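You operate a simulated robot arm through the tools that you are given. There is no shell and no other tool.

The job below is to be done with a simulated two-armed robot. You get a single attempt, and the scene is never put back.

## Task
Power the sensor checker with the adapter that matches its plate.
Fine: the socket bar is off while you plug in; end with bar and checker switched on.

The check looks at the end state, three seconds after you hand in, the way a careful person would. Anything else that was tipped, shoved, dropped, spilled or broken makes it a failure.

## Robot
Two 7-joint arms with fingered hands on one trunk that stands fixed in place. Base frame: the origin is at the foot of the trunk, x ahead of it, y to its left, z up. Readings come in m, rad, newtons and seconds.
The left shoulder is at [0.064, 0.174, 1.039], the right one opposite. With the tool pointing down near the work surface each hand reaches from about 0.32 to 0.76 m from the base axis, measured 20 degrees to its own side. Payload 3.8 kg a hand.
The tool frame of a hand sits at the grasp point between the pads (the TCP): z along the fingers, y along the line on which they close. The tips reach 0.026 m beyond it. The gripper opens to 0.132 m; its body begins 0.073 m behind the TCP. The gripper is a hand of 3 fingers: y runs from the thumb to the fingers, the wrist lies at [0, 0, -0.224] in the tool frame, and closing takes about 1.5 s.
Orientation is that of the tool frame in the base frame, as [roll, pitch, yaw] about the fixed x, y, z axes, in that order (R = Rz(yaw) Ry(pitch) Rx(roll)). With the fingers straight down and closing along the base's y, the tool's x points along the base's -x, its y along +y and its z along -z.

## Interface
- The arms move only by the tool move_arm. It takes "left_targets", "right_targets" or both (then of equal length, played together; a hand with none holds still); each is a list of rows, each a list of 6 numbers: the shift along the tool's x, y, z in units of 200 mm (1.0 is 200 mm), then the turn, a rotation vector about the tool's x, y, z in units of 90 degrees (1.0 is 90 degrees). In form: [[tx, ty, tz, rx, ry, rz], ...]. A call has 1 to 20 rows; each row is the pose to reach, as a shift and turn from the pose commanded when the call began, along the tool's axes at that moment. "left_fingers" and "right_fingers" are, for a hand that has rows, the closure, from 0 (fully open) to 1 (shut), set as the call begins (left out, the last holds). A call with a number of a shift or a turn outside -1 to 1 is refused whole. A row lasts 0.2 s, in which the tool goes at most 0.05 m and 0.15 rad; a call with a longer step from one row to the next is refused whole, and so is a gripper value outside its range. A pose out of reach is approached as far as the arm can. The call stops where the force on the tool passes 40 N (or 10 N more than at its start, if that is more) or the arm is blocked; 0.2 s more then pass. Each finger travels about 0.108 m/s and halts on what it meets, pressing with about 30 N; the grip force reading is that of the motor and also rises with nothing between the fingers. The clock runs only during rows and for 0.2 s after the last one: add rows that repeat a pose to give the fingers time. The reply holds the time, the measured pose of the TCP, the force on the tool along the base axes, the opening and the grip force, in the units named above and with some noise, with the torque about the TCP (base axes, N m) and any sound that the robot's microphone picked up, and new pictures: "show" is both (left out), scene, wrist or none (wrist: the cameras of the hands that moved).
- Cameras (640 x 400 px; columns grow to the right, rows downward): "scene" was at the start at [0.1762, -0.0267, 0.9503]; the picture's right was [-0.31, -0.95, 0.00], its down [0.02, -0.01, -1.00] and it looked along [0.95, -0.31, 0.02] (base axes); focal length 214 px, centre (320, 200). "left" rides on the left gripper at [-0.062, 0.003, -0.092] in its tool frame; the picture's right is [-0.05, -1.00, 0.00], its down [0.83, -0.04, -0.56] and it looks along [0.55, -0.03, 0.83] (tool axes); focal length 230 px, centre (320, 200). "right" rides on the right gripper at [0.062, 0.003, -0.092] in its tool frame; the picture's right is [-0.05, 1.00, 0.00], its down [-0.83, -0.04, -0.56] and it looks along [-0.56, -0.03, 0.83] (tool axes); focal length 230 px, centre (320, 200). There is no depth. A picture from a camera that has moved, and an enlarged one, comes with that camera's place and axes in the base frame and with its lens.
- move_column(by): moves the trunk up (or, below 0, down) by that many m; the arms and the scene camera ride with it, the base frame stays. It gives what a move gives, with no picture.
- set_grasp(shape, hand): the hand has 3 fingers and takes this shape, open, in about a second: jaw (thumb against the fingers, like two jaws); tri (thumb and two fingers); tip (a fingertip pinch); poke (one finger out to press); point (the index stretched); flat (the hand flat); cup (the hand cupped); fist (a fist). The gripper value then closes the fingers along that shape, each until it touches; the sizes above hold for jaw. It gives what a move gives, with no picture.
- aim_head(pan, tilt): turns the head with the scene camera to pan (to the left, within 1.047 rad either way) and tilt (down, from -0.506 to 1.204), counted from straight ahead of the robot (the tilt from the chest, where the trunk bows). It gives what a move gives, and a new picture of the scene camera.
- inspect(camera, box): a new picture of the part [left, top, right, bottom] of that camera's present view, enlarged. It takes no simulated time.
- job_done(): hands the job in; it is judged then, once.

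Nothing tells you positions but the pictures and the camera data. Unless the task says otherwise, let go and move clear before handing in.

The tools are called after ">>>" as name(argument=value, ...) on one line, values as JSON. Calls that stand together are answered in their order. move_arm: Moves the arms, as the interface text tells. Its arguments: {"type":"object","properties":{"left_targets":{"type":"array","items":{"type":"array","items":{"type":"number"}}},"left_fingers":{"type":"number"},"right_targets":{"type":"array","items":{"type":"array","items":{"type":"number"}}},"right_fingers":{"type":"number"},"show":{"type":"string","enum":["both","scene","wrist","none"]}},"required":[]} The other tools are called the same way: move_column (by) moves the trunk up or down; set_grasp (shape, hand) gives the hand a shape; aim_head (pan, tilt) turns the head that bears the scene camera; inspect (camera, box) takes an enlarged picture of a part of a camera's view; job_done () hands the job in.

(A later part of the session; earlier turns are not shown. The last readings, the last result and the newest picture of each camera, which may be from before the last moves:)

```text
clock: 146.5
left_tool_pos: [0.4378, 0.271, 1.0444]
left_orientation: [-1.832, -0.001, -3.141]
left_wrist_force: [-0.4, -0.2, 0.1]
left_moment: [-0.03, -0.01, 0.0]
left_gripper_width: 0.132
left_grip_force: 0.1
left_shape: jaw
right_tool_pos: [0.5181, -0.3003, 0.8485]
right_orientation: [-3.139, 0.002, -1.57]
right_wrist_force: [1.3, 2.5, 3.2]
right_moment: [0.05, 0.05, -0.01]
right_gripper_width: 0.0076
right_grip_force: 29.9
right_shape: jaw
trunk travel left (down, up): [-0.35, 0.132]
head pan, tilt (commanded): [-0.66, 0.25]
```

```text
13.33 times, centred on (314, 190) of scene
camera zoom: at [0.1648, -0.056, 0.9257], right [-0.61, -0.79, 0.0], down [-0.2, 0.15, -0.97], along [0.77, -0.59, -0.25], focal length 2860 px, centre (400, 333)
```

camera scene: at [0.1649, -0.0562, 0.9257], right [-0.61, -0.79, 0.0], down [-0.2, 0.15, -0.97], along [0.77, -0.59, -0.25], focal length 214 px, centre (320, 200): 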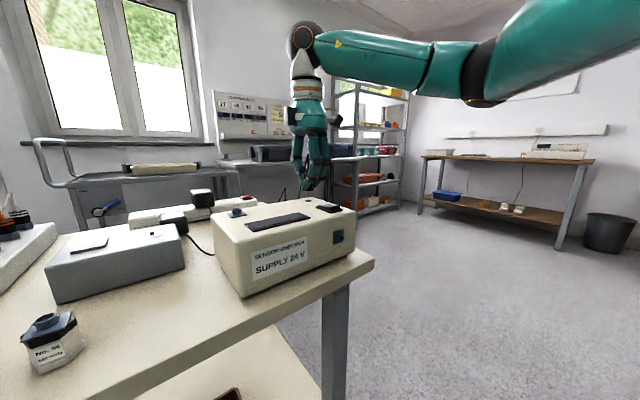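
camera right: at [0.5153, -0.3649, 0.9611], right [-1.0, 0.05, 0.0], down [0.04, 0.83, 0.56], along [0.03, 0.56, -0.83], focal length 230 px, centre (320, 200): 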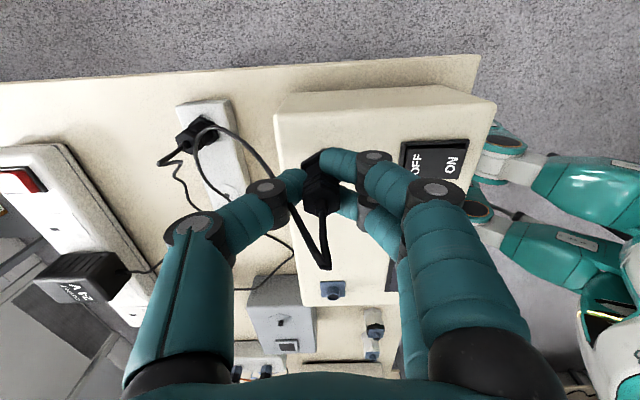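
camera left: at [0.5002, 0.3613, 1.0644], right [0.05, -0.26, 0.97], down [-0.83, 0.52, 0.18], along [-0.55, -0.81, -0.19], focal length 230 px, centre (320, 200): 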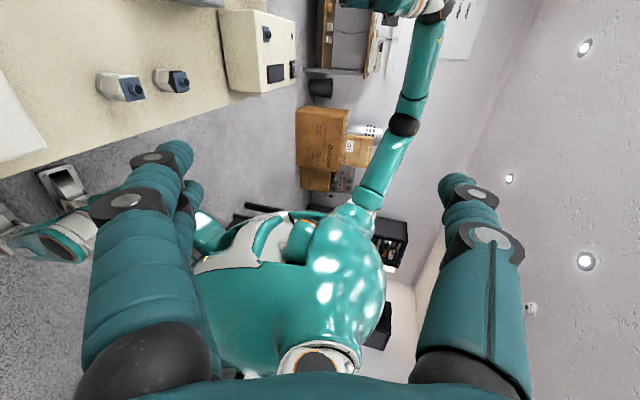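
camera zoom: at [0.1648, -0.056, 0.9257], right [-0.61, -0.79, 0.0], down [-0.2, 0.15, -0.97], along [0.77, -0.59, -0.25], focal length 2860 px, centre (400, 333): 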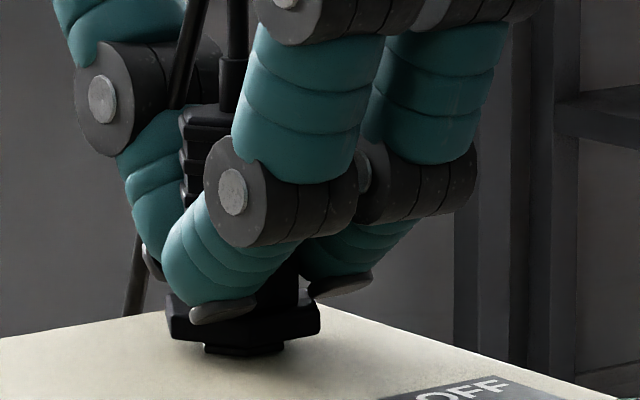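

>>> move_arm(right_targets=[[0, 0, 0.006, 0, 0, 0], [0, 0, 0.012, 0, 0, 0], [0, 0, 0.018, 0, 0, 0], [0, 0, 0.018, 0, 0, 0]], show="none")

>>> inspect(camera="left", box=[284, 20, 308, 50])

>>> inspect(camera="scene", box=[296, 175, 332, 205])

```text
clock: 147.5
left_tool_pos: [0.4369, 0.2724, 1.045]
left_orientation: [-1.83, 0.003, -3.138]
left_wrist_force: [-0.1, 0.5, -0.1]
left_moment: [0.03, 0.01, -0.03]
left_gripper_width: 0.1321
left_grip_force: 0.0
left_shape: jaw
right_tool_pos: [0.5186, -0.3002, 0.8484]
right_orientation: [-3.135, 0.005, -1.571]
right_wrist_force: [0.9, 3.0, 16.8]
right_moment: [0.09, 0.07, -0.01]
right_gripper_width: 0.0078
right_grip_force: 29.7
right_shape: jaw
trunk travel left (down, up): [-0.35, 0.132]
head pan, tilt (commanded): [-0.66, 0.25]
```

```text
13.33 times, centred on (296, 35) of left
camera zoom: at [0.4993, 0.3618, 1.0646], right [0.05, -0.26, 0.96], down [-0.83, 0.52, 0.18], along [-0.55, -0.81, -0.19], focal length 3068 px, centre (640, 2400)
```

zoom: 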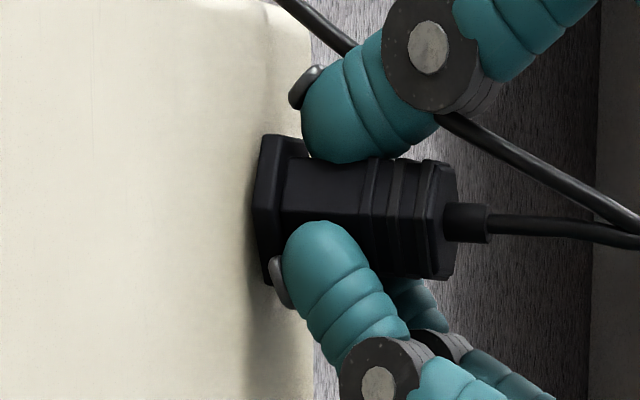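

```text
13.33 times, centred on (314, 190) of scene
camera zoom: at [0.1641, -0.0556, 0.926], right [-0.61, -0.79, 0.0], down [-0.19, 0.15, -0.97], along [0.77, -0.59, -0.25], focal length 2860 px, centre (400, 333)
```

zoom: 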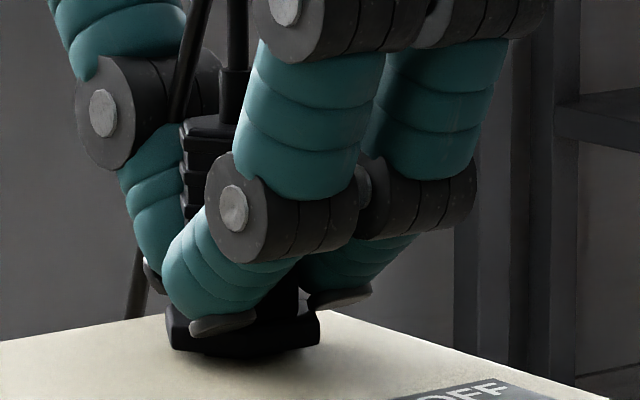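

The flange is fully down over the inlet. I relax the push and open the jaws a little.

>>> move_arm(right_targets=[[0, 0, -0.01, 0, 0, 0], [0, 0, -0.015, 0, 0, 0], [0, 0, -0.015, 0, 0, 0]], show="none")

>>> move_arm(right_targets=[[0, 0, 0, 0, 0, 0], [0, 0, 0, 0, 0, 0], [0, 0, 0, 0, 0, 0]], right_fingers=0.62, show="wrist")

>>> inspect(camera="left", box=[270, 0, 330, 60])

>>> inspect(camera="scene", box=[280, 140, 350, 205])

```text
clock: 148.3
left_tool_pos: [0.4391, 0.2718, 1.0426]
left_orientation: [-1.831, 0.0, -3.138]
left_wrist_force: [0.5, 0.2, -0.8]
left_moment: [-0.02, 0.02, 0.0]
left_gripper_width: 0.1317
left_grip_force: 0.0
left_shape: jaw
right_tool_pos: [0.5185, -0.3011, 0.8478]
right_orientation: [-3.137, 0.002, -1.57]
right_wrist_force: [2.3, 4.5, 4.8]
right_moment: [0.09, -0.07, -0.04]
right_gripper_width: 0.008
right_grip_force: 30.0
right_shape: jaw
trunk travel left (down, up): [-0.35, 0.132]
head pan, tilt (commanded): [-0.66, 0.25]
```

```text
clock: 149.1
left_tool_pos: [0.4394, 0.2709, 1.0438]
left_orientation: [-1.832, 0.0, -3.141]
left_wrist_force: [-0.5, -0.1, 0.8]
left_moment: [-0.01, 0.01, -0.01]
left_gripper_width: 0.132
left_grip_force: 0.0
left_shape: jaw
right_tool_pos: [0.5189, -0.3007, 0.8479]
right_orientation: [-3.139, 0.003, -1.572]
right_wrist_force: [-0.2, 0.0, 0.1]
right_moment: [-0.02, 0.01, -0.01]
right_gripper_width: 0.0496
right_grip_force: 0.1
right_shape: jaw
trunk travel left (down, up): [-0.35, 0.132]
head pan, tilt (commanded): [-0.66, 0.25]
camera right: at [0.5134, -0.3647, 0.9402], right [-1.0, 0.05, 0.0], down [0.04, 0.83, 0.56], along [0.03, 0.56, -0.83], focal length 230 px, centre (320, 200)
```

right: 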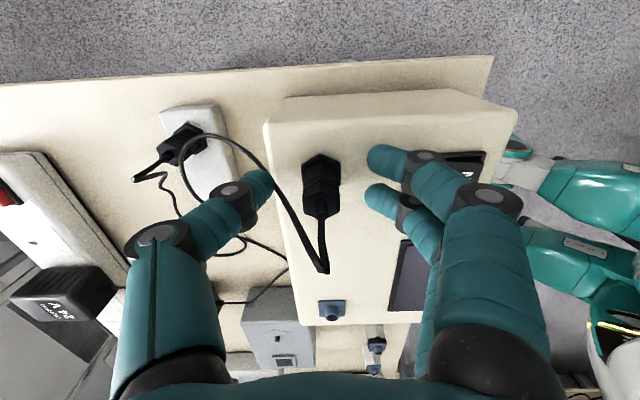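

```text
6.67 times, centred on (300, 30) of left
camera zoom: at [0.5003, 0.361, 1.0642], right [0.05, -0.26, 0.96], down [-0.83, 0.52, 0.19], along [-0.55, -0.81, -0.19], focal length 1534 px, centre (453, 1333)
```

zoom: 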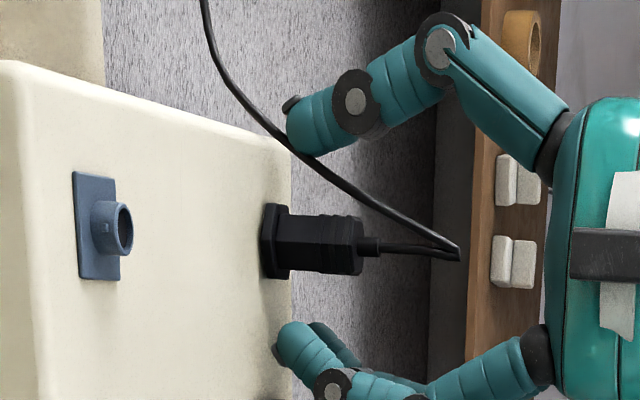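

```text
6.15 times, centred on (315, 172) of scene
camera zoom: at [0.1649, -0.0563, 0.9257], right [-0.61, -0.79, 0.0], down [-0.2, 0.15, -0.97], along [0.77, -0.59, -0.25], focal length 1320 px, centre (351, 369)
```

zoom: 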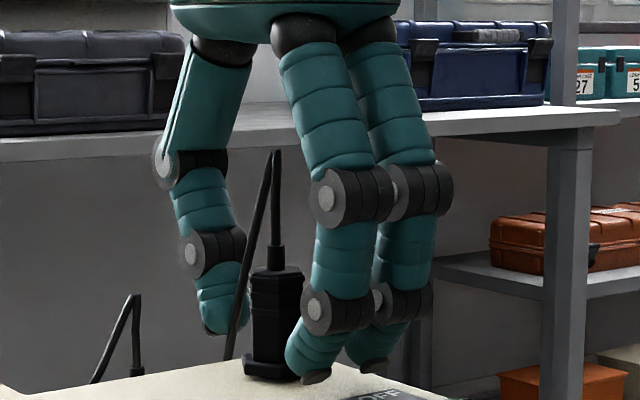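

The plug stands seated in the inlet, hand is open. Lifting straight up.

>>> move_arm(right_targets=[[0, 0, -0.1, 0, 0, 0], [0, 0, -0.25, 0, 0, 0], [0, 0, -0.4, 0, 0, 0], [0, 0, -0.55, 0, 0, 0], [0, 0, -0.6, 0, 0, 0]], show="both")

>>> inspect(camera="left", box=[250, 0, 350, 80])

>>> inspect(camera="scene", box=[200, 150, 350, 260])

```text
clock: 150.3
left_tool_pos: [0.439, 0.2704, 1.0437]
left_orientation: [-1.834, 0.0, -3.141]
left_wrist_force: [-0.1, 0.1, 0.2]
left_moment: [0.01, -0.01, 0.0]
left_gripper_width: 0.1318
left_grip_force: 0.1
left_shape: jaw
right_tool_pos: [0.5211, -0.3008, 0.9677]
right_orientation: [-3.138, 0.005, -1.571]
right_wrist_force: [0.0, -0.3, 0.0]
right_moment: [0.03, 0.02, 0.01]
right_gripper_width: 0.0498
right_grip_force: 0.2
right_shape: jaw
trunk travel left (down, up): [-0.35, 0.132]
head pan, tilt (commanded): [-0.66, 0.25]
camera scene: at [0.1648, -0.0563, 0.9257], right [-0.61, -0.79, 0.0], down [-0.2, 0.15, -0.97], along [0.77, -0.59, -0.25], focal length 214 px, centre (320, 200)
camera right: at [0.5162, -0.3638, 1.0604], right [-1.0, 0.05, 0.0], down [0.04, 0.83, 0.56], along [0.03, 0.56, -0.83], focal length 230 px, centre (320, 200)
```

scene: 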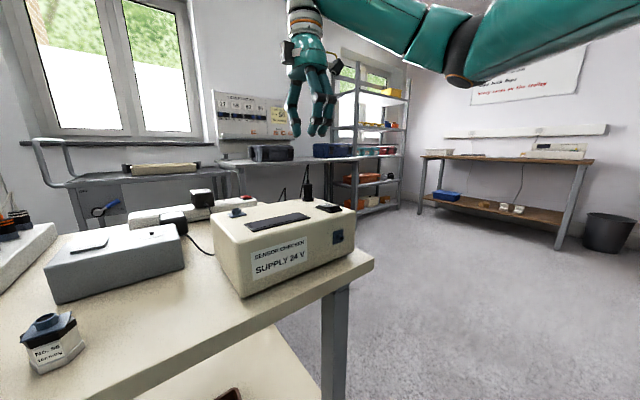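
right: 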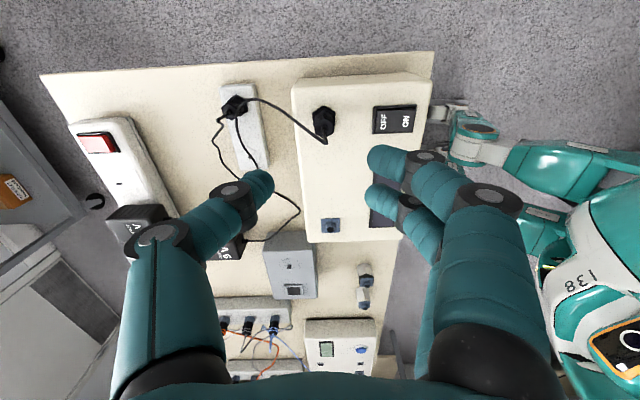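

```text
5.00 times, centred on (300, 40) of left
camera zoom: at [0.5002, 0.3611, 1.0643], right [0.05, -0.26, 0.96], down [-0.83, 0.52, 0.19], along [-0.55, -0.81, -0.19], focal length 1150 px, centre (420, 1000)
```

zoom: 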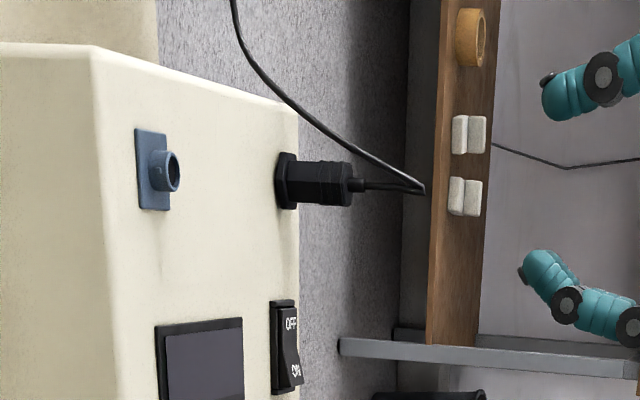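

```text
3.64 times, centred on (275, 205) of scene
camera zoom: at [0.1648, -0.0563, 0.9257], right [-0.61, -0.79, 0.0], down [-0.2, 0.15, -0.97], along [0.77, -0.59, -0.25], focal length 780 px, centre (484, 182)
```

zoom: 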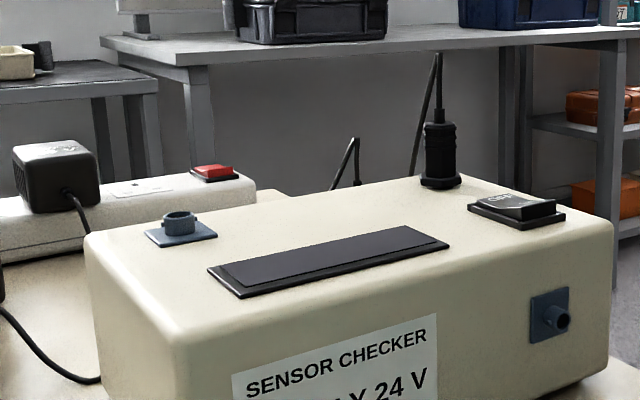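

Plug seated and upright, lead fine. Now back to the bar: I turn the hand back, take the poke shape and go over the rocker to switch the bar on.

>>> move_arm(right_targets=[[0, -0.04, -0.05, 0, 0, -0.09], [0, -0.08, -0.1, 0, 0, -0.18], [0, -0.12, -0.15, 0, 0, -0.27], [0, -0.16, -0.15, 0, 0, -0.36], [0, -0.2, -0.15, 0, 0, -0.45], [0, -0.24, -0.15, 0, 0, -0.54], [0, -0.28, -0.15, 0, 0, -0.63], [0, -0.32, -0.15, 0, 0, -0.72], [0, -0.36, -0.15, 0, 0, -0.81], [0, -0.4, -0.15, 0, 0, -0.9], [0, -0.44, -0.15, 0, 0, -0.99], [0, -0.46, -0.15, 0, 0, -1.0], [0, -0.46, -0.15, 0, 0, -1.0]], show="none")

>>> set_grasp(shape="poke", hand="right")

```text
clock: 153.1
left_tool_pos: [0.4375, 0.2708, 1.0438]
left_orientation: [-1.831, 0.0, -3.14]
left_wrist_force: [0.1, 0.2, -0.3]
left_moment: [0.0, 0.02, -0.01]
left_gripper_width: 0.1319
left_grip_force: 0.0
left_shape: jaw
right_tool_pos: [0.6107, -0.3012, 0.9982]
right_orientation: [-3.14, -0.003, -0.002]
right_wrist_force: [-0.5, 0.7, -0.8]
right_moment: [0.03, -0.02, -0.03]
right_gripper_width: 0.0499
right_grip_force: 0.0
right_shape: jaw
trunk travel left (down, up): [-0.35, 0.132]
head pan, tilt (commanded): [-0.66, 0.25]
```

```text
clock: 154.0
left_tool_pos: [0.4382, 0.2694, 1.0449]
left_orientation: [-1.833, -0.001, -3.138]
left_wrist_force: [0.2, -0.3, 0.1]
left_moment: [-0.01, 0.0, 0.04]
left_gripper_width: 0.1317
left_grip_force: 0.0
left_shape: jaw
right_tool_pos: [0.6094, -0.3022, 0.999]
right_orientation: [-3.138, -0.004, 0.0]
right_wrist_force: [0.1, 0.8, 0.3]
right_moment: [0.0, -0.01, 0.0]
right_gripper_width: 0.0001
right_grip_force: 0.0
right_shape: poke
trunk travel left (down, up): [-0.35, 0.132]
head pan, tilt (commanded): [-0.66, 0.25]
```

>>> move_arm(right_targets=[[0.18, -0.03, 0.098, 0, 0.0889, 0], [0.36, -0.06, 0.196, 0, 0.1778, 0], [0.54, -0.09, 0.294, 0, 0.2667, 0], [0.72, -0.12, 0.392, 0, 0.3556, 0], [0.9, -0.15, 0.49, 0, 0.4444, 0], [0.9, -0.15, 0.49, 0, 0.4444, 0]], show="none")

>>> aim_head(pan=-0.36, tilt=0.15)

>>> inspect(camera="right", box=[270, 150, 370, 240])

>>> inspect(camera="scene", box=[280, 160, 360, 240])

```text
clock: 155.4
left_tool_pos: [0.4382, 0.2708, 1.0443]
left_orientation: [-1.832, 0.001, -3.14]
left_wrist_force: [0.3, 0.1, 0.0]
left_moment: [0.01, 0.02, 0.01]
left_gripper_width: 0.1315
left_grip_force: 0.1
left_shape: jaw
right_tool_pos: [0.7889, -0.2739, 0.9004]
right_orientation: [-3.138, -0.703, -0.002]
right_wrist_force: [-0.6, 0.6, -1.0]
right_moment: [-0.02, 0.0, -0.03]
right_gripper_width: 0.0
right_grip_force: 0.2
right_shape: poke
trunk travel left (down, up): [-0.35, 0.132]
head pan, tilt (commanded): [-0.66, 0.25]
```

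```text
clock: 156.2
left_tool_pos: [0.4386, 0.2707, 1.0445]
left_orientation: [-1.833, 0.0, -3.139]
left_wrist_force: [-0.3, -0.8, -0.2]
left_moment: [0.01, 0.04, 0.0]
left_gripper_width: 0.1315
left_grip_force: 0.1
left_shape: jaw
right_tool_pos: [0.7869, -0.2727, 0.9]
right_orientation: [-3.139, -0.702, -0.003]
right_wrist_force: [0.7, 0.3, -0.3]
right_moment: [0.01, 0.0, 0.02]
right_gripper_width: 0.0
right_grip_force: 0.0
right_shape: poke
trunk travel left (down, up): [-0.35, 0.132]
head pan, tilt (commanded): [-0.36, 0.15]
camera scene: at [0.1778, -0.0317, 0.9349], right [-0.35, -0.94, 0.0], down [-0.14, 0.05, -0.99], along [0.93, -0.35, -0.15], focal length 214 px, centre (320, 200)
```

scene: 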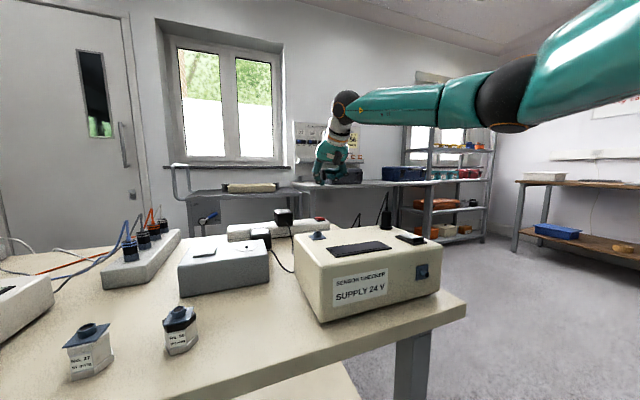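

```text
4.44 times, centred on (320, 195) of right
camera zoom: at [0.7744, -0.2788, 1.0112], right [-0.04, -1.0, -0.04], down [-0.99, 0.04, -0.11], along [0.11, 0.03, -0.99], focal length 1022 px, centre (320, 222)
```

zoom: 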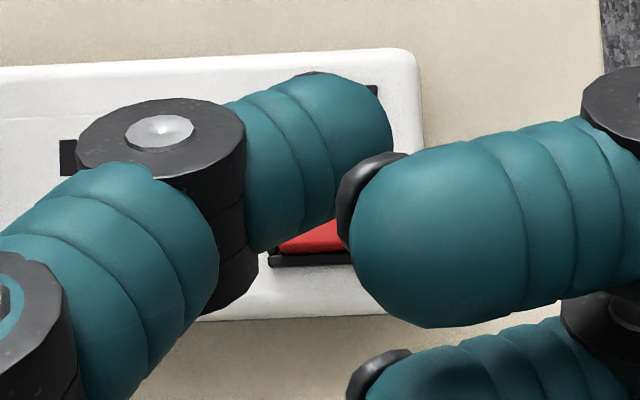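

```text
5.00 times, centred on (320, 200) of scene
camera zoom: at [0.1778, -0.0317, 0.9349], right [-0.35, -0.94, 0.0], down [-0.14, 0.05, -0.99], along [0.93, -0.35, -0.15], focal length 1072 px, centre (320, 200)
```

zoom: 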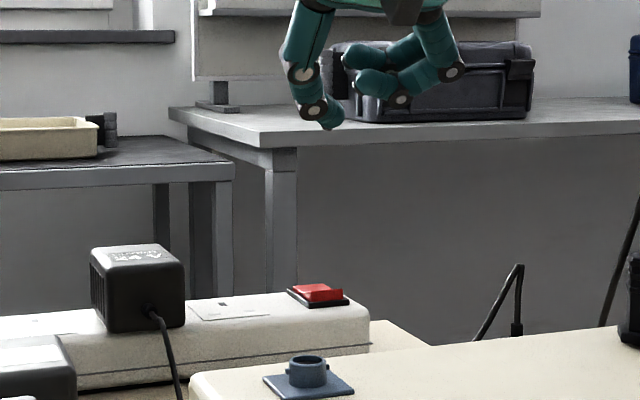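

The fingertip is over the rocker; I shift 5 mm forward and 4 mm left to hit its raised near end, then lower to just above.

>>> move_arm(right_targets=[[0.02, -0.02, 0.017, 0, 0, 0], [-0.065, -0.02, 0.12, 0, 0, 0], [-0.15, -0.02, 0.225, 0, 0, 0], [-0.25, -0.02, 0.345, 0, 0, 0], [-0.25, -0.02, 0.345, 0, 0, 0]], show="none")

>>> inspect(camera="right", box=[270, 150, 370, 240])

>>> inspect(camera="scene", box=[290, 180, 350, 240])

```text
clock: 157.4
left_tool_pos: [0.4379, 0.2708, 1.044]
left_orientation: [-1.833, -0.001, -3.138]
left_wrist_force: [0.7, 0.0, 0.2]
left_moment: [-0.04, 0.02, 0.0]
left_gripper_width: 0.1319
left_grip_force: 0.2
left_shape: jaw
right_tool_pos: [0.7958, -0.265, 0.8152]
right_orientation: [-3.139, -0.702, -0.003]
right_wrist_force: [-0.1, -0.2, 0.6]
right_moment: [0.04, -0.04, 0.02]
right_gripper_width: 0.0003
right_grip_force: 0.1
right_shape: poke
trunk travel left (down, up): [-0.35, 0.132]
head pan, tilt (commanded): [-0.36, 0.15]
```

```text
4.44 times, centred on (320, 195) of right
camera zoom: at [0.7815, -0.2699, 0.9255], right [-0.04, -1.0, -0.04], down [-0.99, 0.04, -0.11], along [0.11, 0.03, -0.99], focal length 1022 px, centre (320, 222)
```

zoom: 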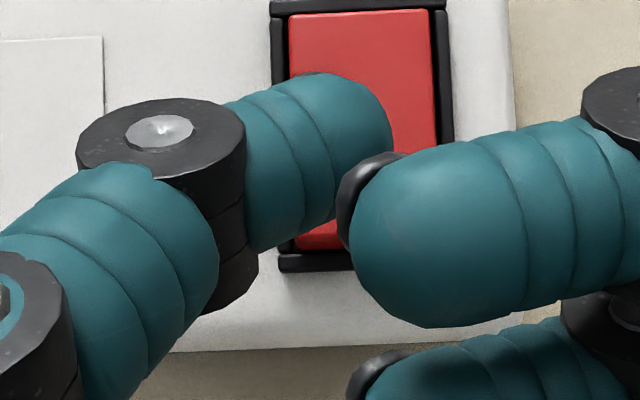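

```text
6.67 times, centred on (320, 210) of scene
camera zoom: at [0.1777, -0.0316, 0.935], right [-0.35, -0.94, 0.0], down [-0.14, 0.05, -0.99], along [0.93, -0.35, -0.15], focal length 1430 px, centre (320, 133)
```

zoom: 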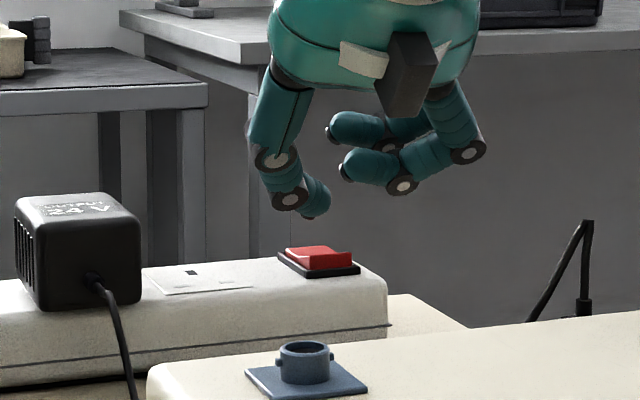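

I need 6.5 mm nearer and 4.5 mm to the right to be over the raised near end.

>>> move_arm(right_targets=[[-0.0249, 0.0225, -0.0209, 0, 0, 0], [-0.0249, 0.0225, -0.0209, 0, 0, 0]], show="none")

>>> inspect(camera="right", box=[270, 150, 370, 240])

>>> inspect(camera="scene", box=[300, 190, 340, 225])

```text
clock: 158.0
left_tool_pos: [0.4391, 0.272, 1.0426]
left_orientation: [-1.833, 0.0, -3.139]
left_wrist_force: [0.0, -0.5, -0.1]
left_moment: [0.01, -0.03, 0.04]
left_gripper_width: 0.132
left_grip_force: 0.0
left_shape: jaw
right_tool_pos: [0.7903, -0.269, 0.8162]
right_orientation: [-3.138, -0.702, -0.004]
right_wrist_force: [-0.3, 0.4, -0.2]
right_moment: [0.0, 0.0, -0.06]
right_gripper_width: 0.0002
right_grip_force: 0.0
right_shape: poke
trunk travel left (down, up): [-0.35, 0.132]
head pan, tilt (commanded): [-0.36, 0.15]
```

```text
4.44 times, centred on (320, 195) of right
camera zoom: at [0.7758, -0.2745, 0.9261], right [-0.04, -1.0, -0.04], down [-0.99, 0.04, -0.11], along [0.11, 0.03, -0.99], focal length 1022 px, centre (320, 222)
```

zoom: 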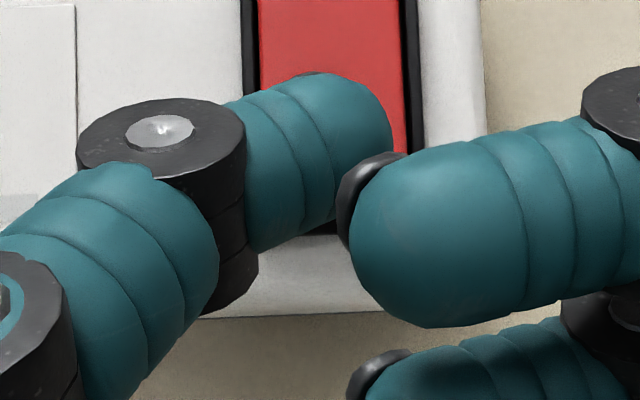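

```text
11.43 times, centred on (320, 208) of scene
camera zoom: at [0.1779, -0.0316, 0.9349], right [-0.35, -0.94, 0.0], down [-0.14, 0.05, -0.99], along [0.93, -0.35, -0.15], focal length 2451 px, centre (320, 114)
```

zoom: 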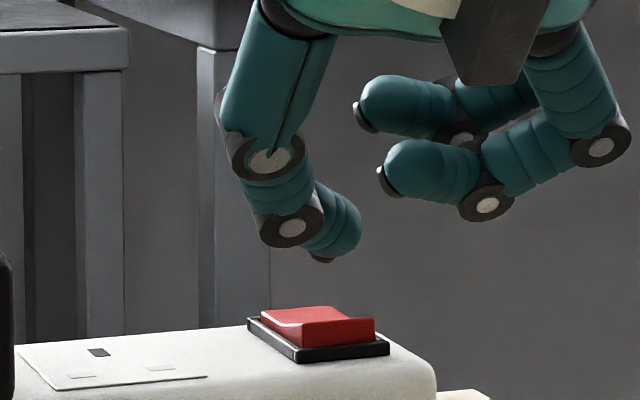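

Over the near end now. Pressing down.

>>> move_arm(right_targets=[[-0.028, 0, 0.028, 0, 0, 0], [-0.046, 0, 0.046, 0, 0, 0], [-0.058, 0, 0.058, 0, 0, 0], [-0.071, 0, 0.071, 0, 0, 0], [-0.085, 0, 0.0854, 0, 0, 0]], show="none")

>>> inspect(camera="scene", box=[300, 190, 340, 225])

```text
clock: 159.2
left_tool_pos: [0.4373, 0.2716, 1.0449]
left_orientation: [-1.831, 0.002, -3.139]
left_wrist_force: [0.1, 0.1, 0.0]
left_moment: [-0.01, -0.02, -0.02]
left_gripper_width: 0.1321
left_grip_force: 0.1
left_shape: jaw
right_tool_pos: [0.7882, -0.2704, 0.7971]
right_orientation: [-3.136, -0.709, -0.003]
right_wrist_force: [-3.3, 1.0, 16.0]
right_moment: [-0.06, -0.14, 0.02]
right_gripper_width: 0.0001
right_grip_force: 0.0
right_shape: poke
trunk travel left (down, up): [-0.35, 0.132]
head pan, tilt (commanded): [-0.36, 0.15]
```

```text
11.43 times, centred on (320, 208) of scene
camera zoom: at [0.1764, -0.0312, 0.9355], right [-0.35, -0.94, 0.0], down [-0.14, 0.05, -0.99], along [0.93, -0.35, -0.15], focal length 2451 px, centre (320, 114)
```

zoom: 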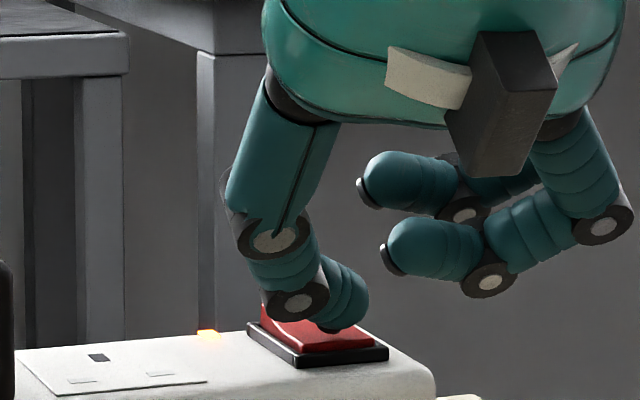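

The lamp glows: the bar is on. Lifting away.

>>> move_arm(right_targets=[[0.08, 0, -0.1, 0, 0, 0], [0.2, 0, -0.24, 0, 0, 0], [0.32, 0, -0.38, 0, 0, 0], [0.44, 0, -0.52, 0, 0, 0], [0.5, 0, -0.6, 0, 0, 0]], show="none")

>>> inspect(camera="scene", box=[240, 190, 350, 250])

```text
clock: 160.4
left_tool_pos: [0.4377, 0.2707, 1.0457]
left_orientation: [-1.833, 0.0, -3.14]
left_wrist_force: [0.0, -0.3, -0.4]
left_moment: [0.02, 0.01, 0.02]
left_gripper_width: 0.1317
left_grip_force: 0.0
left_shape: jaw
right_tool_pos: [0.7883, -0.2707, 0.9483]
right_orientation: [-3.137, -0.701, -0.003]
right_wrist_force: [0.1, -0.6, 0.0]
right_moment: [0.0, -0.03, 0.0]
right_gripper_width: 0.0001
right_grip_force: 0.0
right_shape: poke
trunk travel left (down, up): [-0.35, 0.132]
head pan, tilt (commanded): [-0.36, 0.15]
```

```text
5.82 times, centred on (295, 220) of scene
camera zoom: at [0.1777, -0.0316, 0.935], right [-0.35, -0.94, 0.0], down [-0.14, 0.05, -0.99], along [0.93, -0.35, -0.15], focal length 1248 px, centre (466, 84)
```

zoom: 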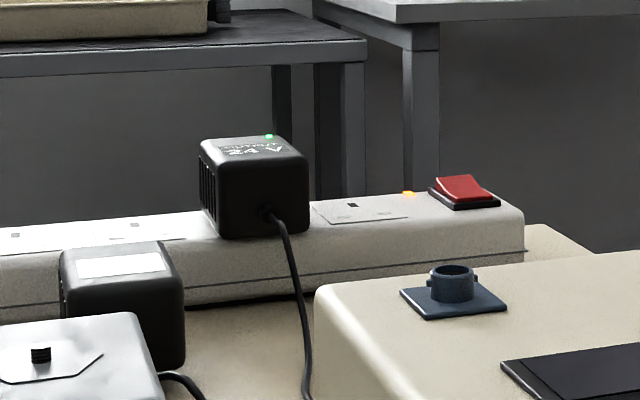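

Bar lamp is on and the 24 V adapter shows a green light. Now the checker's own switch: I bring the hand back upright and over to it.

>>> move_arm(right_targets=[[-0.098, 0.03, -0.148, 0, -0.0889, 0], [-0.196, 0.06, -0.296, 0, -0.1778, 0], [-0.293, 0.09, -0.443, 0, -0.2667, 0], [-0.391, 0.12, -0.591, 0, -0.3556, 0], [-0.489, 0.15, -0.7387, 0, -0.4444, 0]], show="none")

>>> move_arm(right_targets=[[-0.08, 0, 0, 0, 0, 0.09], [-0.16, 0, 0, 0, 0, 0.18], [-0.24, 0, 0, 0, 0, 0.27], [-0.32, 0, 0, 0, 0, 0.36], [-0.4, 0, 0, 0, 0, 0.45], [-0.48, 0, 0, 0, 0, 0.54], [-0.56, 0, 0, 0, 0, 0.63], [-0.64, 0, 0, 0, 0, 0.72], [-0.72, 0, 0, 0, 0, 0.81], [-0.8, 0, 0, 0, 0, 0.9], [-0.88, 0, 0, 0, 0, 0.99], [-0.93, 0, 0, 0, 0, 1.0], [-0.93, 0, 0, 0, 0, 1.0]], show="both")

```text
clock: 161.6
left_tool_pos: [0.4385, 0.2715, 1.0427]
left_orientation: [-1.833, 0.0, -3.139]
left_wrist_force: [0.9, 0.1, 0.1]
left_moment: [-0.03, -0.02, -0.02]
left_gripper_width: 0.1318
left_grip_force: 0.1
left_shape: jaw
right_tool_pos: [0.6172, -0.3026, 0.996]
right_orientation: [-3.138, -0.002, 0.001]
right_wrist_force: [0.7, 0.2, 0.0]
right_moment: [-0.02, 0.0, 0.0]
right_gripper_width: 0.0
right_grip_force: 0.2
right_shape: poke
trunk travel left (down, up): [-0.35, 0.132]
head pan, tilt (commanded): [-0.36, 0.15]
```

```text
clock: 164.4
left_tool_pos: [0.438, 0.2701, 1.0448]
left_orientation: [-1.831, -0.001, -3.14]
left_wrist_force: [0.4, -0.4, -0.1]
left_moment: [-0.01, -0.04, 0.01]
left_gripper_width: 0.132
left_grip_force: 0.0
left_shape: jaw
right_tool_pos: [0.433, -0.302, 0.9976]
right_orientation: [-3.137, 0.003, -1.572]
right_wrist_force: [-0.4, 0.7, 0.1]
right_moment: [-0.02, 0.04, -0.02]
right_gripper_width: 0.0002
right_grip_force: 0.0
right_shape: poke
trunk travel left (down, up): [-0.35, 0.132]
head pan, tilt (commanded): [-0.36, 0.15]
camera scene: at [0.1779, -0.0316, 0.9349], right [-0.35, -0.94, 0.0], down [-0.14, 0.05, -0.99], along [0.93, -0.35, -0.15], focal length 214 px, centre (320, 200)
camera right: at [0.4274, -0.3659, 1.0883], right [-1.0, 0.05, 0.0], down [0.04, 0.83, 0.56], along [0.03, 0.56, -0.83], focal length 230 px, centre (320, 200)
```

scene: 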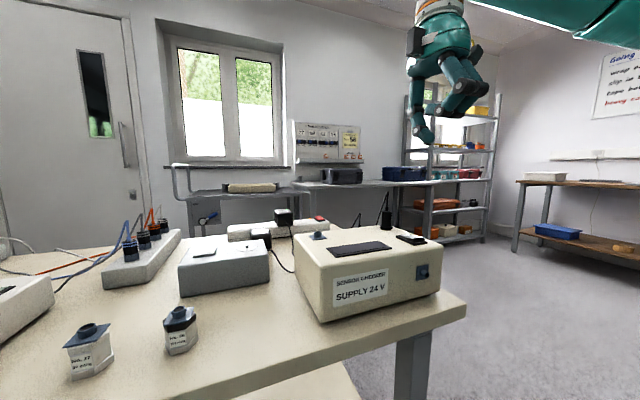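
right: 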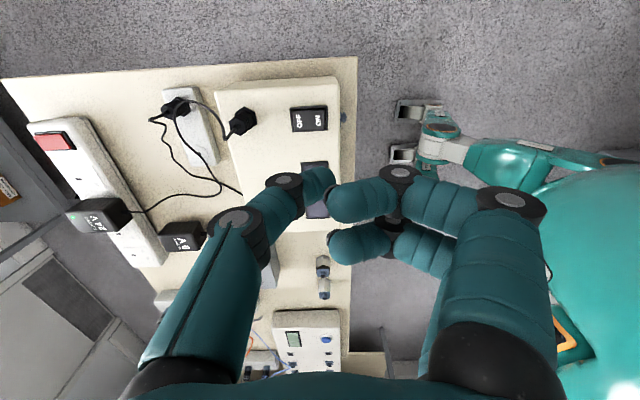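

>>> inspect(camera="right", box=[270, 80, 370, 220])

>>> inspect(camera="scene", box=[360, 200, 440, 260])

>>> inspect(camera="left", box=[260, 20, 340, 100])

```text
2.86 times, centred on (320, 150) of right
camera zoom: at [0.4274, -0.3659, 1.0883], right [-1.0, 0.05, 0.0], down [0.04, 0.83, 0.56], along [0.03, 0.56, -0.83], focal length 657 px, centre (320, 343)
```

zoom: 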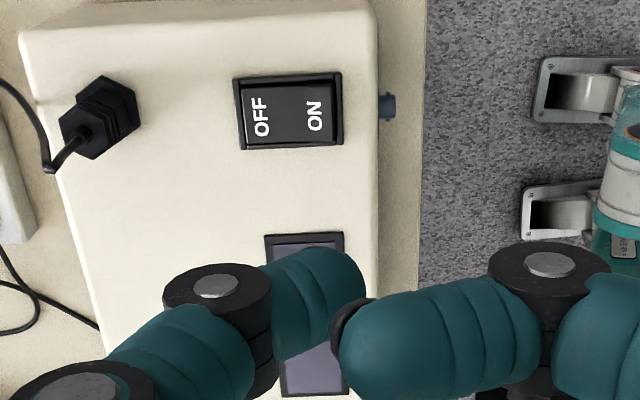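

```text
6.67 times, centred on (400, 230) of scene
camera zoom: at [0.1779, -0.0316, 0.9349], right [-0.35, -0.94, 0.0], down [-0.14, 0.05, -0.99], along [0.93, -0.35, -0.15], focal length 1430 px, centre (-213, 0)
```

zoom: 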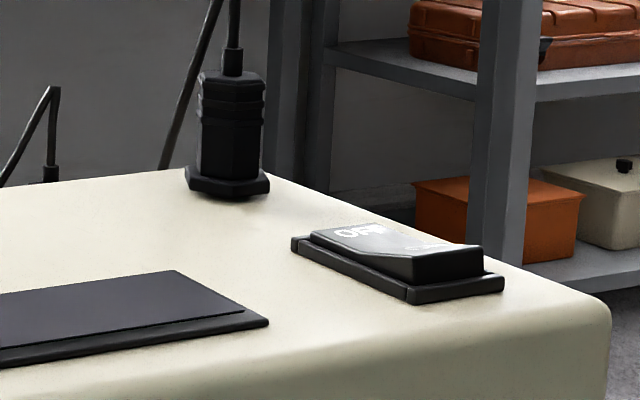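

```text
5.00 times, centred on (300, 60) of left
camera zoom: at [0.5003, 0.3611, 1.0642], right [0.05, -0.26, 0.96], down [-0.83, 0.52, 0.19], along [-0.55, -0.81, -0.19], focal length 1150 px, centre (420, 900)
```

zoom: 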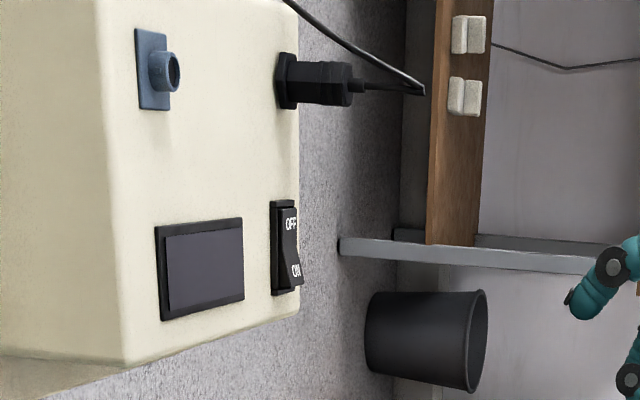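

The ON end is raised and at about [0.431, -0.296]. I line up over it and descend to hover.

>>> move_arm(right_targets=[[-0.04, -0.018, 0.1, 0, 0, 0], [-0.04, -0.018, 0.25, 0, 0, 0], [-0.04, -0.018, 0.4, 0, 0, 0], [-0.04, -0.018, 0.55, 0, 0, 0], [-0.04, -0.018, 0.606, 0, 0, 0], [-0.04, -0.018, 0.606, 0, 0, 0]], show="wrist")

>>> inspect(camera="right", box=[270, 100, 370, 240])

>>> inspect(camera="scene", box=[370, 180, 440, 250])

>>> inspect(camera="left", box=[280, 30, 340, 90])

```text
clock: 165.8
left_tool_pos: [0.4379, 0.2693, 1.0445]
left_orientation: [-1.832, -0.001, -3.14]
left_wrist_force: [-0.1, -0.8, 1.2]
left_moment: [0.01, 0.02, 0.0]
left_gripper_width: 0.1322
left_grip_force: 0.0
left_shape: jaw
right_tool_pos: [0.4352, -0.2941, 0.8765]
right_orientation: [-3.139, 0.004, -1.571]
right_wrist_force: [-0.4, -0.8, -0.9]
right_moment: [0.03, 0.01, 0.0]
right_gripper_width: 0.0
right_grip_force: 0.1
right_shape: poke
trunk travel left (down, up): [-0.35, 0.132]
head pan, tilt (commanded): [-0.36, 0.15]
camera right: at [0.4306, -0.358, 0.9687], right [-1.0, 0.05, 0.0], down [0.04, 0.83, 0.56], along [0.03, 0.56, -0.83], focal length 230 px, centre (320, 200)
```

right: 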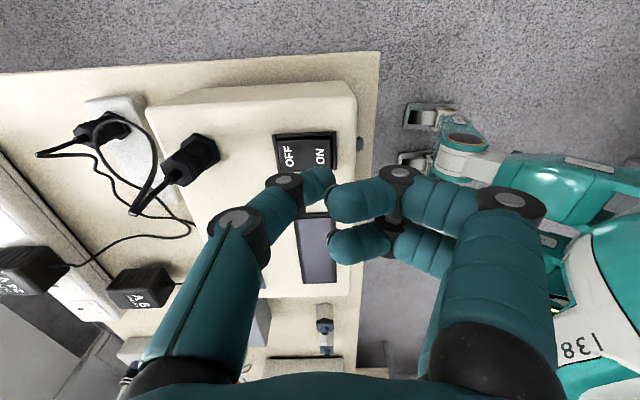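

```text
2.86 times, centred on (320, 170) of right
camera zoom: at [0.4306, -0.358, 0.9687], right [-1.0, 0.05, 0.0], down [0.04, 0.83, 0.56], along [0.03, 0.56, -0.83], focal length 657 px, centre (320, 286)
```

zoom: 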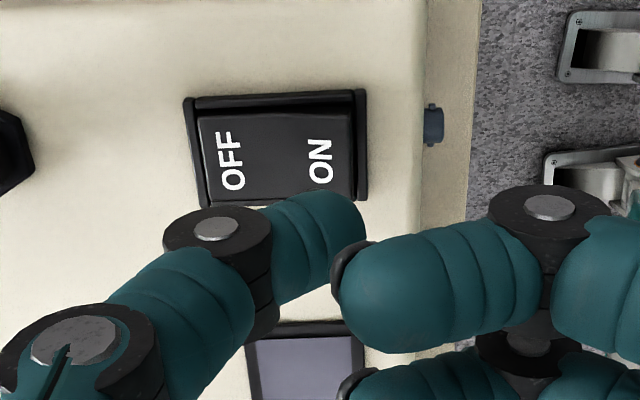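

```text
5.71 times, centred on (405, 215) of scene
camera zoom: at [0.1778, -0.0316, 0.935], right [-0.35, -0.94, 0.0], down [-0.14, 0.05, -0.99], along [0.93, -0.35, -0.15], focal length 1226 px, centre (-166, 114)
```

zoom: 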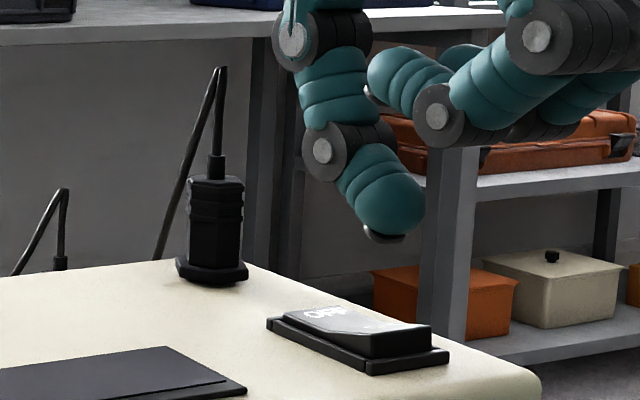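

```text
6.67 times, centred on (310, 60) of left
camera zoom: at [0.5002, 0.3611, 1.0642], right [0.05, -0.26, 0.96], down [-0.83, 0.52, 0.19], along [-0.55, -0.81, -0.19], focal length 1534 px, centre (387, 1133)
```

zoom: 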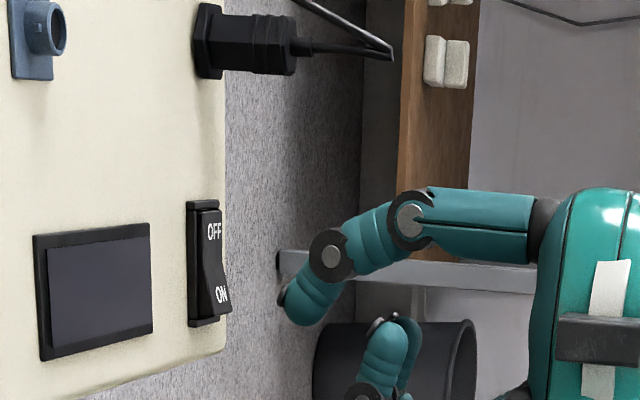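

Well aligned over ON. Pressing down.

>>> move_arm(right_targets=[[0, 0, 0.06, 0, 0, 0], [0, 0, 0.11, 0, 0, 0], [0, 0, 0.13, 0, 0, 0], [0, 0, 0.145, 0, 0, 0], [0, 0, 0.16, 0, 0, 0], [0, 0, 0.17, 0, 0, 0]], show="none")

>>> inspect(camera="left", box=[280, 30, 340, 90])

>>> inspect(camera="scene", box=[320, 190, 440, 260])

```text
clock: 167.2
left_tool_pos: [0.437, 0.271, 1.0443]
left_orientation: [-1.83, 0.002, -3.14]
left_wrist_force: [0.0, 0.9, 0.1]
left_moment: [0.02, 0.01, 0.0]
left_gripper_width: 0.1319
left_grip_force: 0.0
left_shape: jaw
right_tool_pos: [0.4371, -0.2942, 0.8456]
right_orientation: [-3.126, 0.005, -1.572]
right_wrist_force: [6.0, -2.9, 34.9]
right_moment: [-0.14, 0.1, 0.0]
right_gripper_width: 0.0
right_grip_force: 0.1
right_shape: poke
trunk travel left (down, up): [-0.35, 0.132]
head pan, tilt (commanded): [-0.36, 0.15]
```

```text
6.67 times, centred on (310, 60) of left
camera zoom: at [0.4991, 0.3619, 1.0648], right [0.05, -0.26, 0.96], down [-0.83, 0.52, 0.18], along [-0.55, -0.81, -0.19], focal length 1534 px, centre (387, 1133)
```

zoom: 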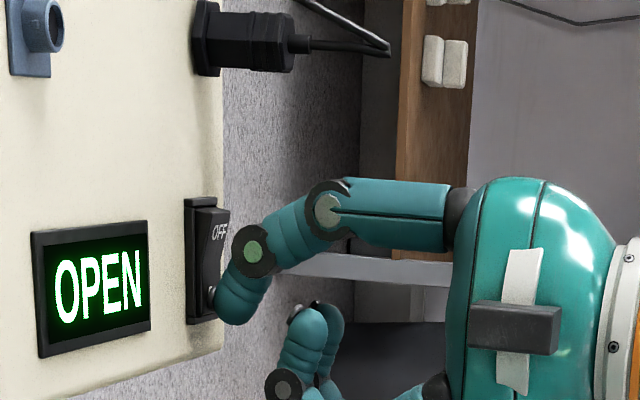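

```text
5.33 times, centred on (380, 225) of scene
camera zoom: at [0.1769, -0.0309, 0.9354], right [-0.35, -0.94, 0.0], down [-0.14, 0.05, -0.99], along [0.93, -0.35, -0.15], focal length 1144 px, centre (0, 67)
```

zoom: 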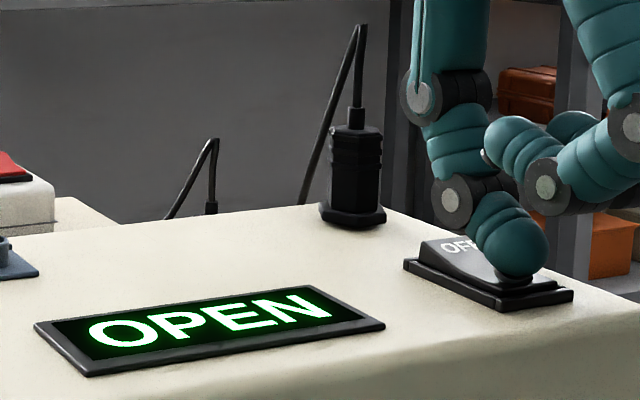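

The checker's display lights up ("OPEN", i.e. no sensor connected) — it is powered. I lift straight off.

>>> move_arm(right_targets=[[0, 0, -0.05, 0, 0, 0], [0, 0, -0.15, 0, 0, 0], [0, 0, -0.35, 0, 0, 0], [0, 0, -0.55, 0, 0, 0], [0, 0, -0.75, 0, 0, 0], [0, 0, -0.75, 0, 0, 0]], show="both")

>>> inspect(camera="left", box=[250, 0, 350, 90])

>>> inspect(camera="scene", box=[220, 190, 460, 300])

```text
clock: 168.6
left_tool_pos: [0.4389, 0.2701, 1.0436]
left_orientation: [-1.834, 0.001, -3.138]
left_wrist_force: [0.2, 0.2, 0.7]
left_moment: [0.01, 0.0, 0.01]
left_gripper_width: 0.1318
left_grip_force: 0.0
left_shape: jaw
right_tool_pos: [0.4354, -0.2917, 0.9933]
right_orientation: [-3.138, 0.004, -1.57]
right_wrist_force: [0.0, 0.3, -0.4]
right_moment: [0.01, 0.02, 0.01]
right_gripper_width: 0.0
right_grip_force: 0.2
right_shape: poke
trunk travel left (down, up): [-0.35, 0.132]
head pan, tilt (commanded): [-0.36, 0.15]
camera scene: at [0.1781, -0.0318, 0.9349], right [-0.35, -0.94, 0.0], down [-0.14, 0.05, -0.99], along [0.93, -0.35, -0.15], focal length 214 px, centre (320, 200)
camera right: at [0.4296, -0.3548, 1.086], right [-1.0, 0.05, 0.0], down [0.04, 0.83, 0.56], along [0.03, 0.56, -0.83], focal length 230 px, centre (320, 200)
```

scene: 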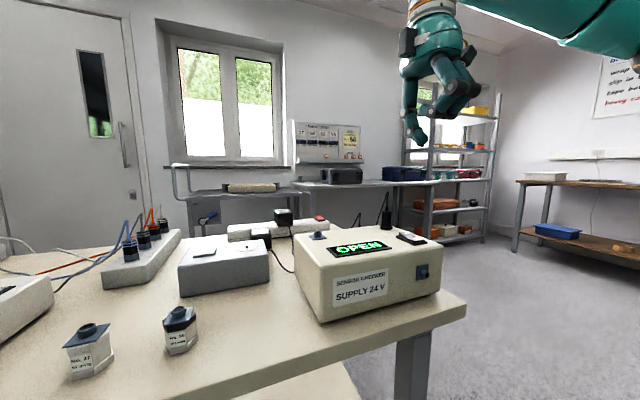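
right: 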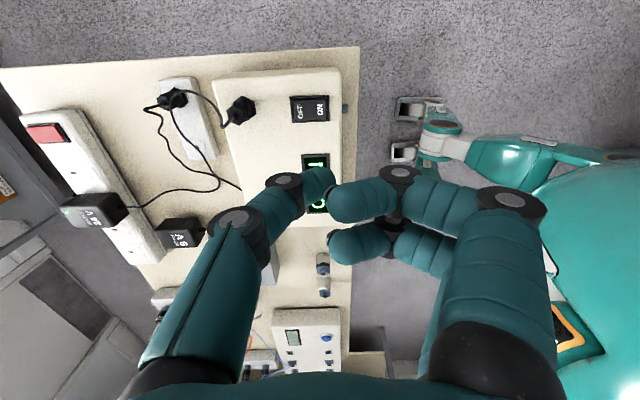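

```text
4.44 times, centred on (300, 45) of left
camera zoom: at [0.5005, 0.3609, 1.0641], right [0.05, -0.26, 0.96], down [-0.83, 0.52, 0.19], along [-0.55, -0.81, -0.19], focal length 1022 px, centre (409, 889)
```

zoom: 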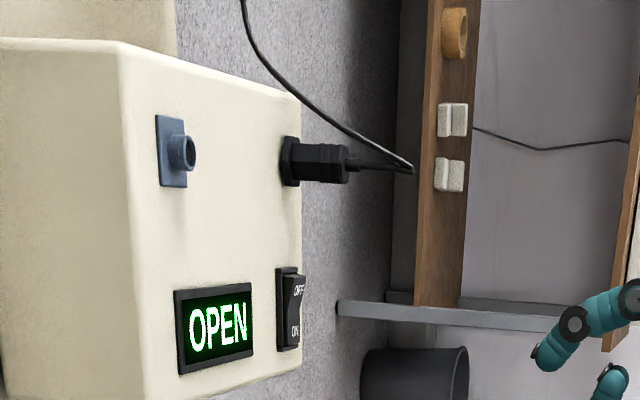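

```text
2.67 times, centred on (340, 245) of scene
camera zoom: at [0.1781, -0.0318, 0.9349], right [-0.35, -0.94, 0.0], down [-0.14, 0.05, -0.99], along [0.93, -0.35, -0.15], focal length 572 px, centre (267, 80)
```

zoom: 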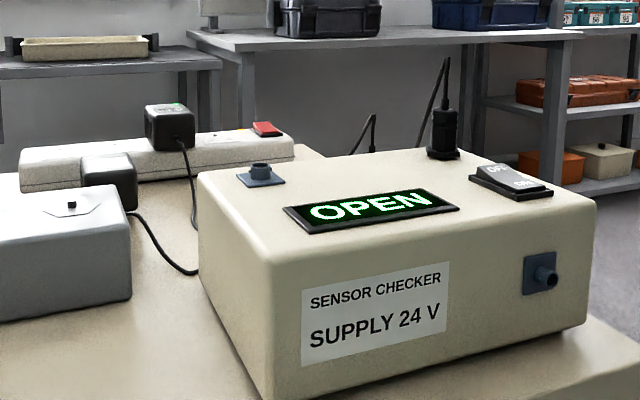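

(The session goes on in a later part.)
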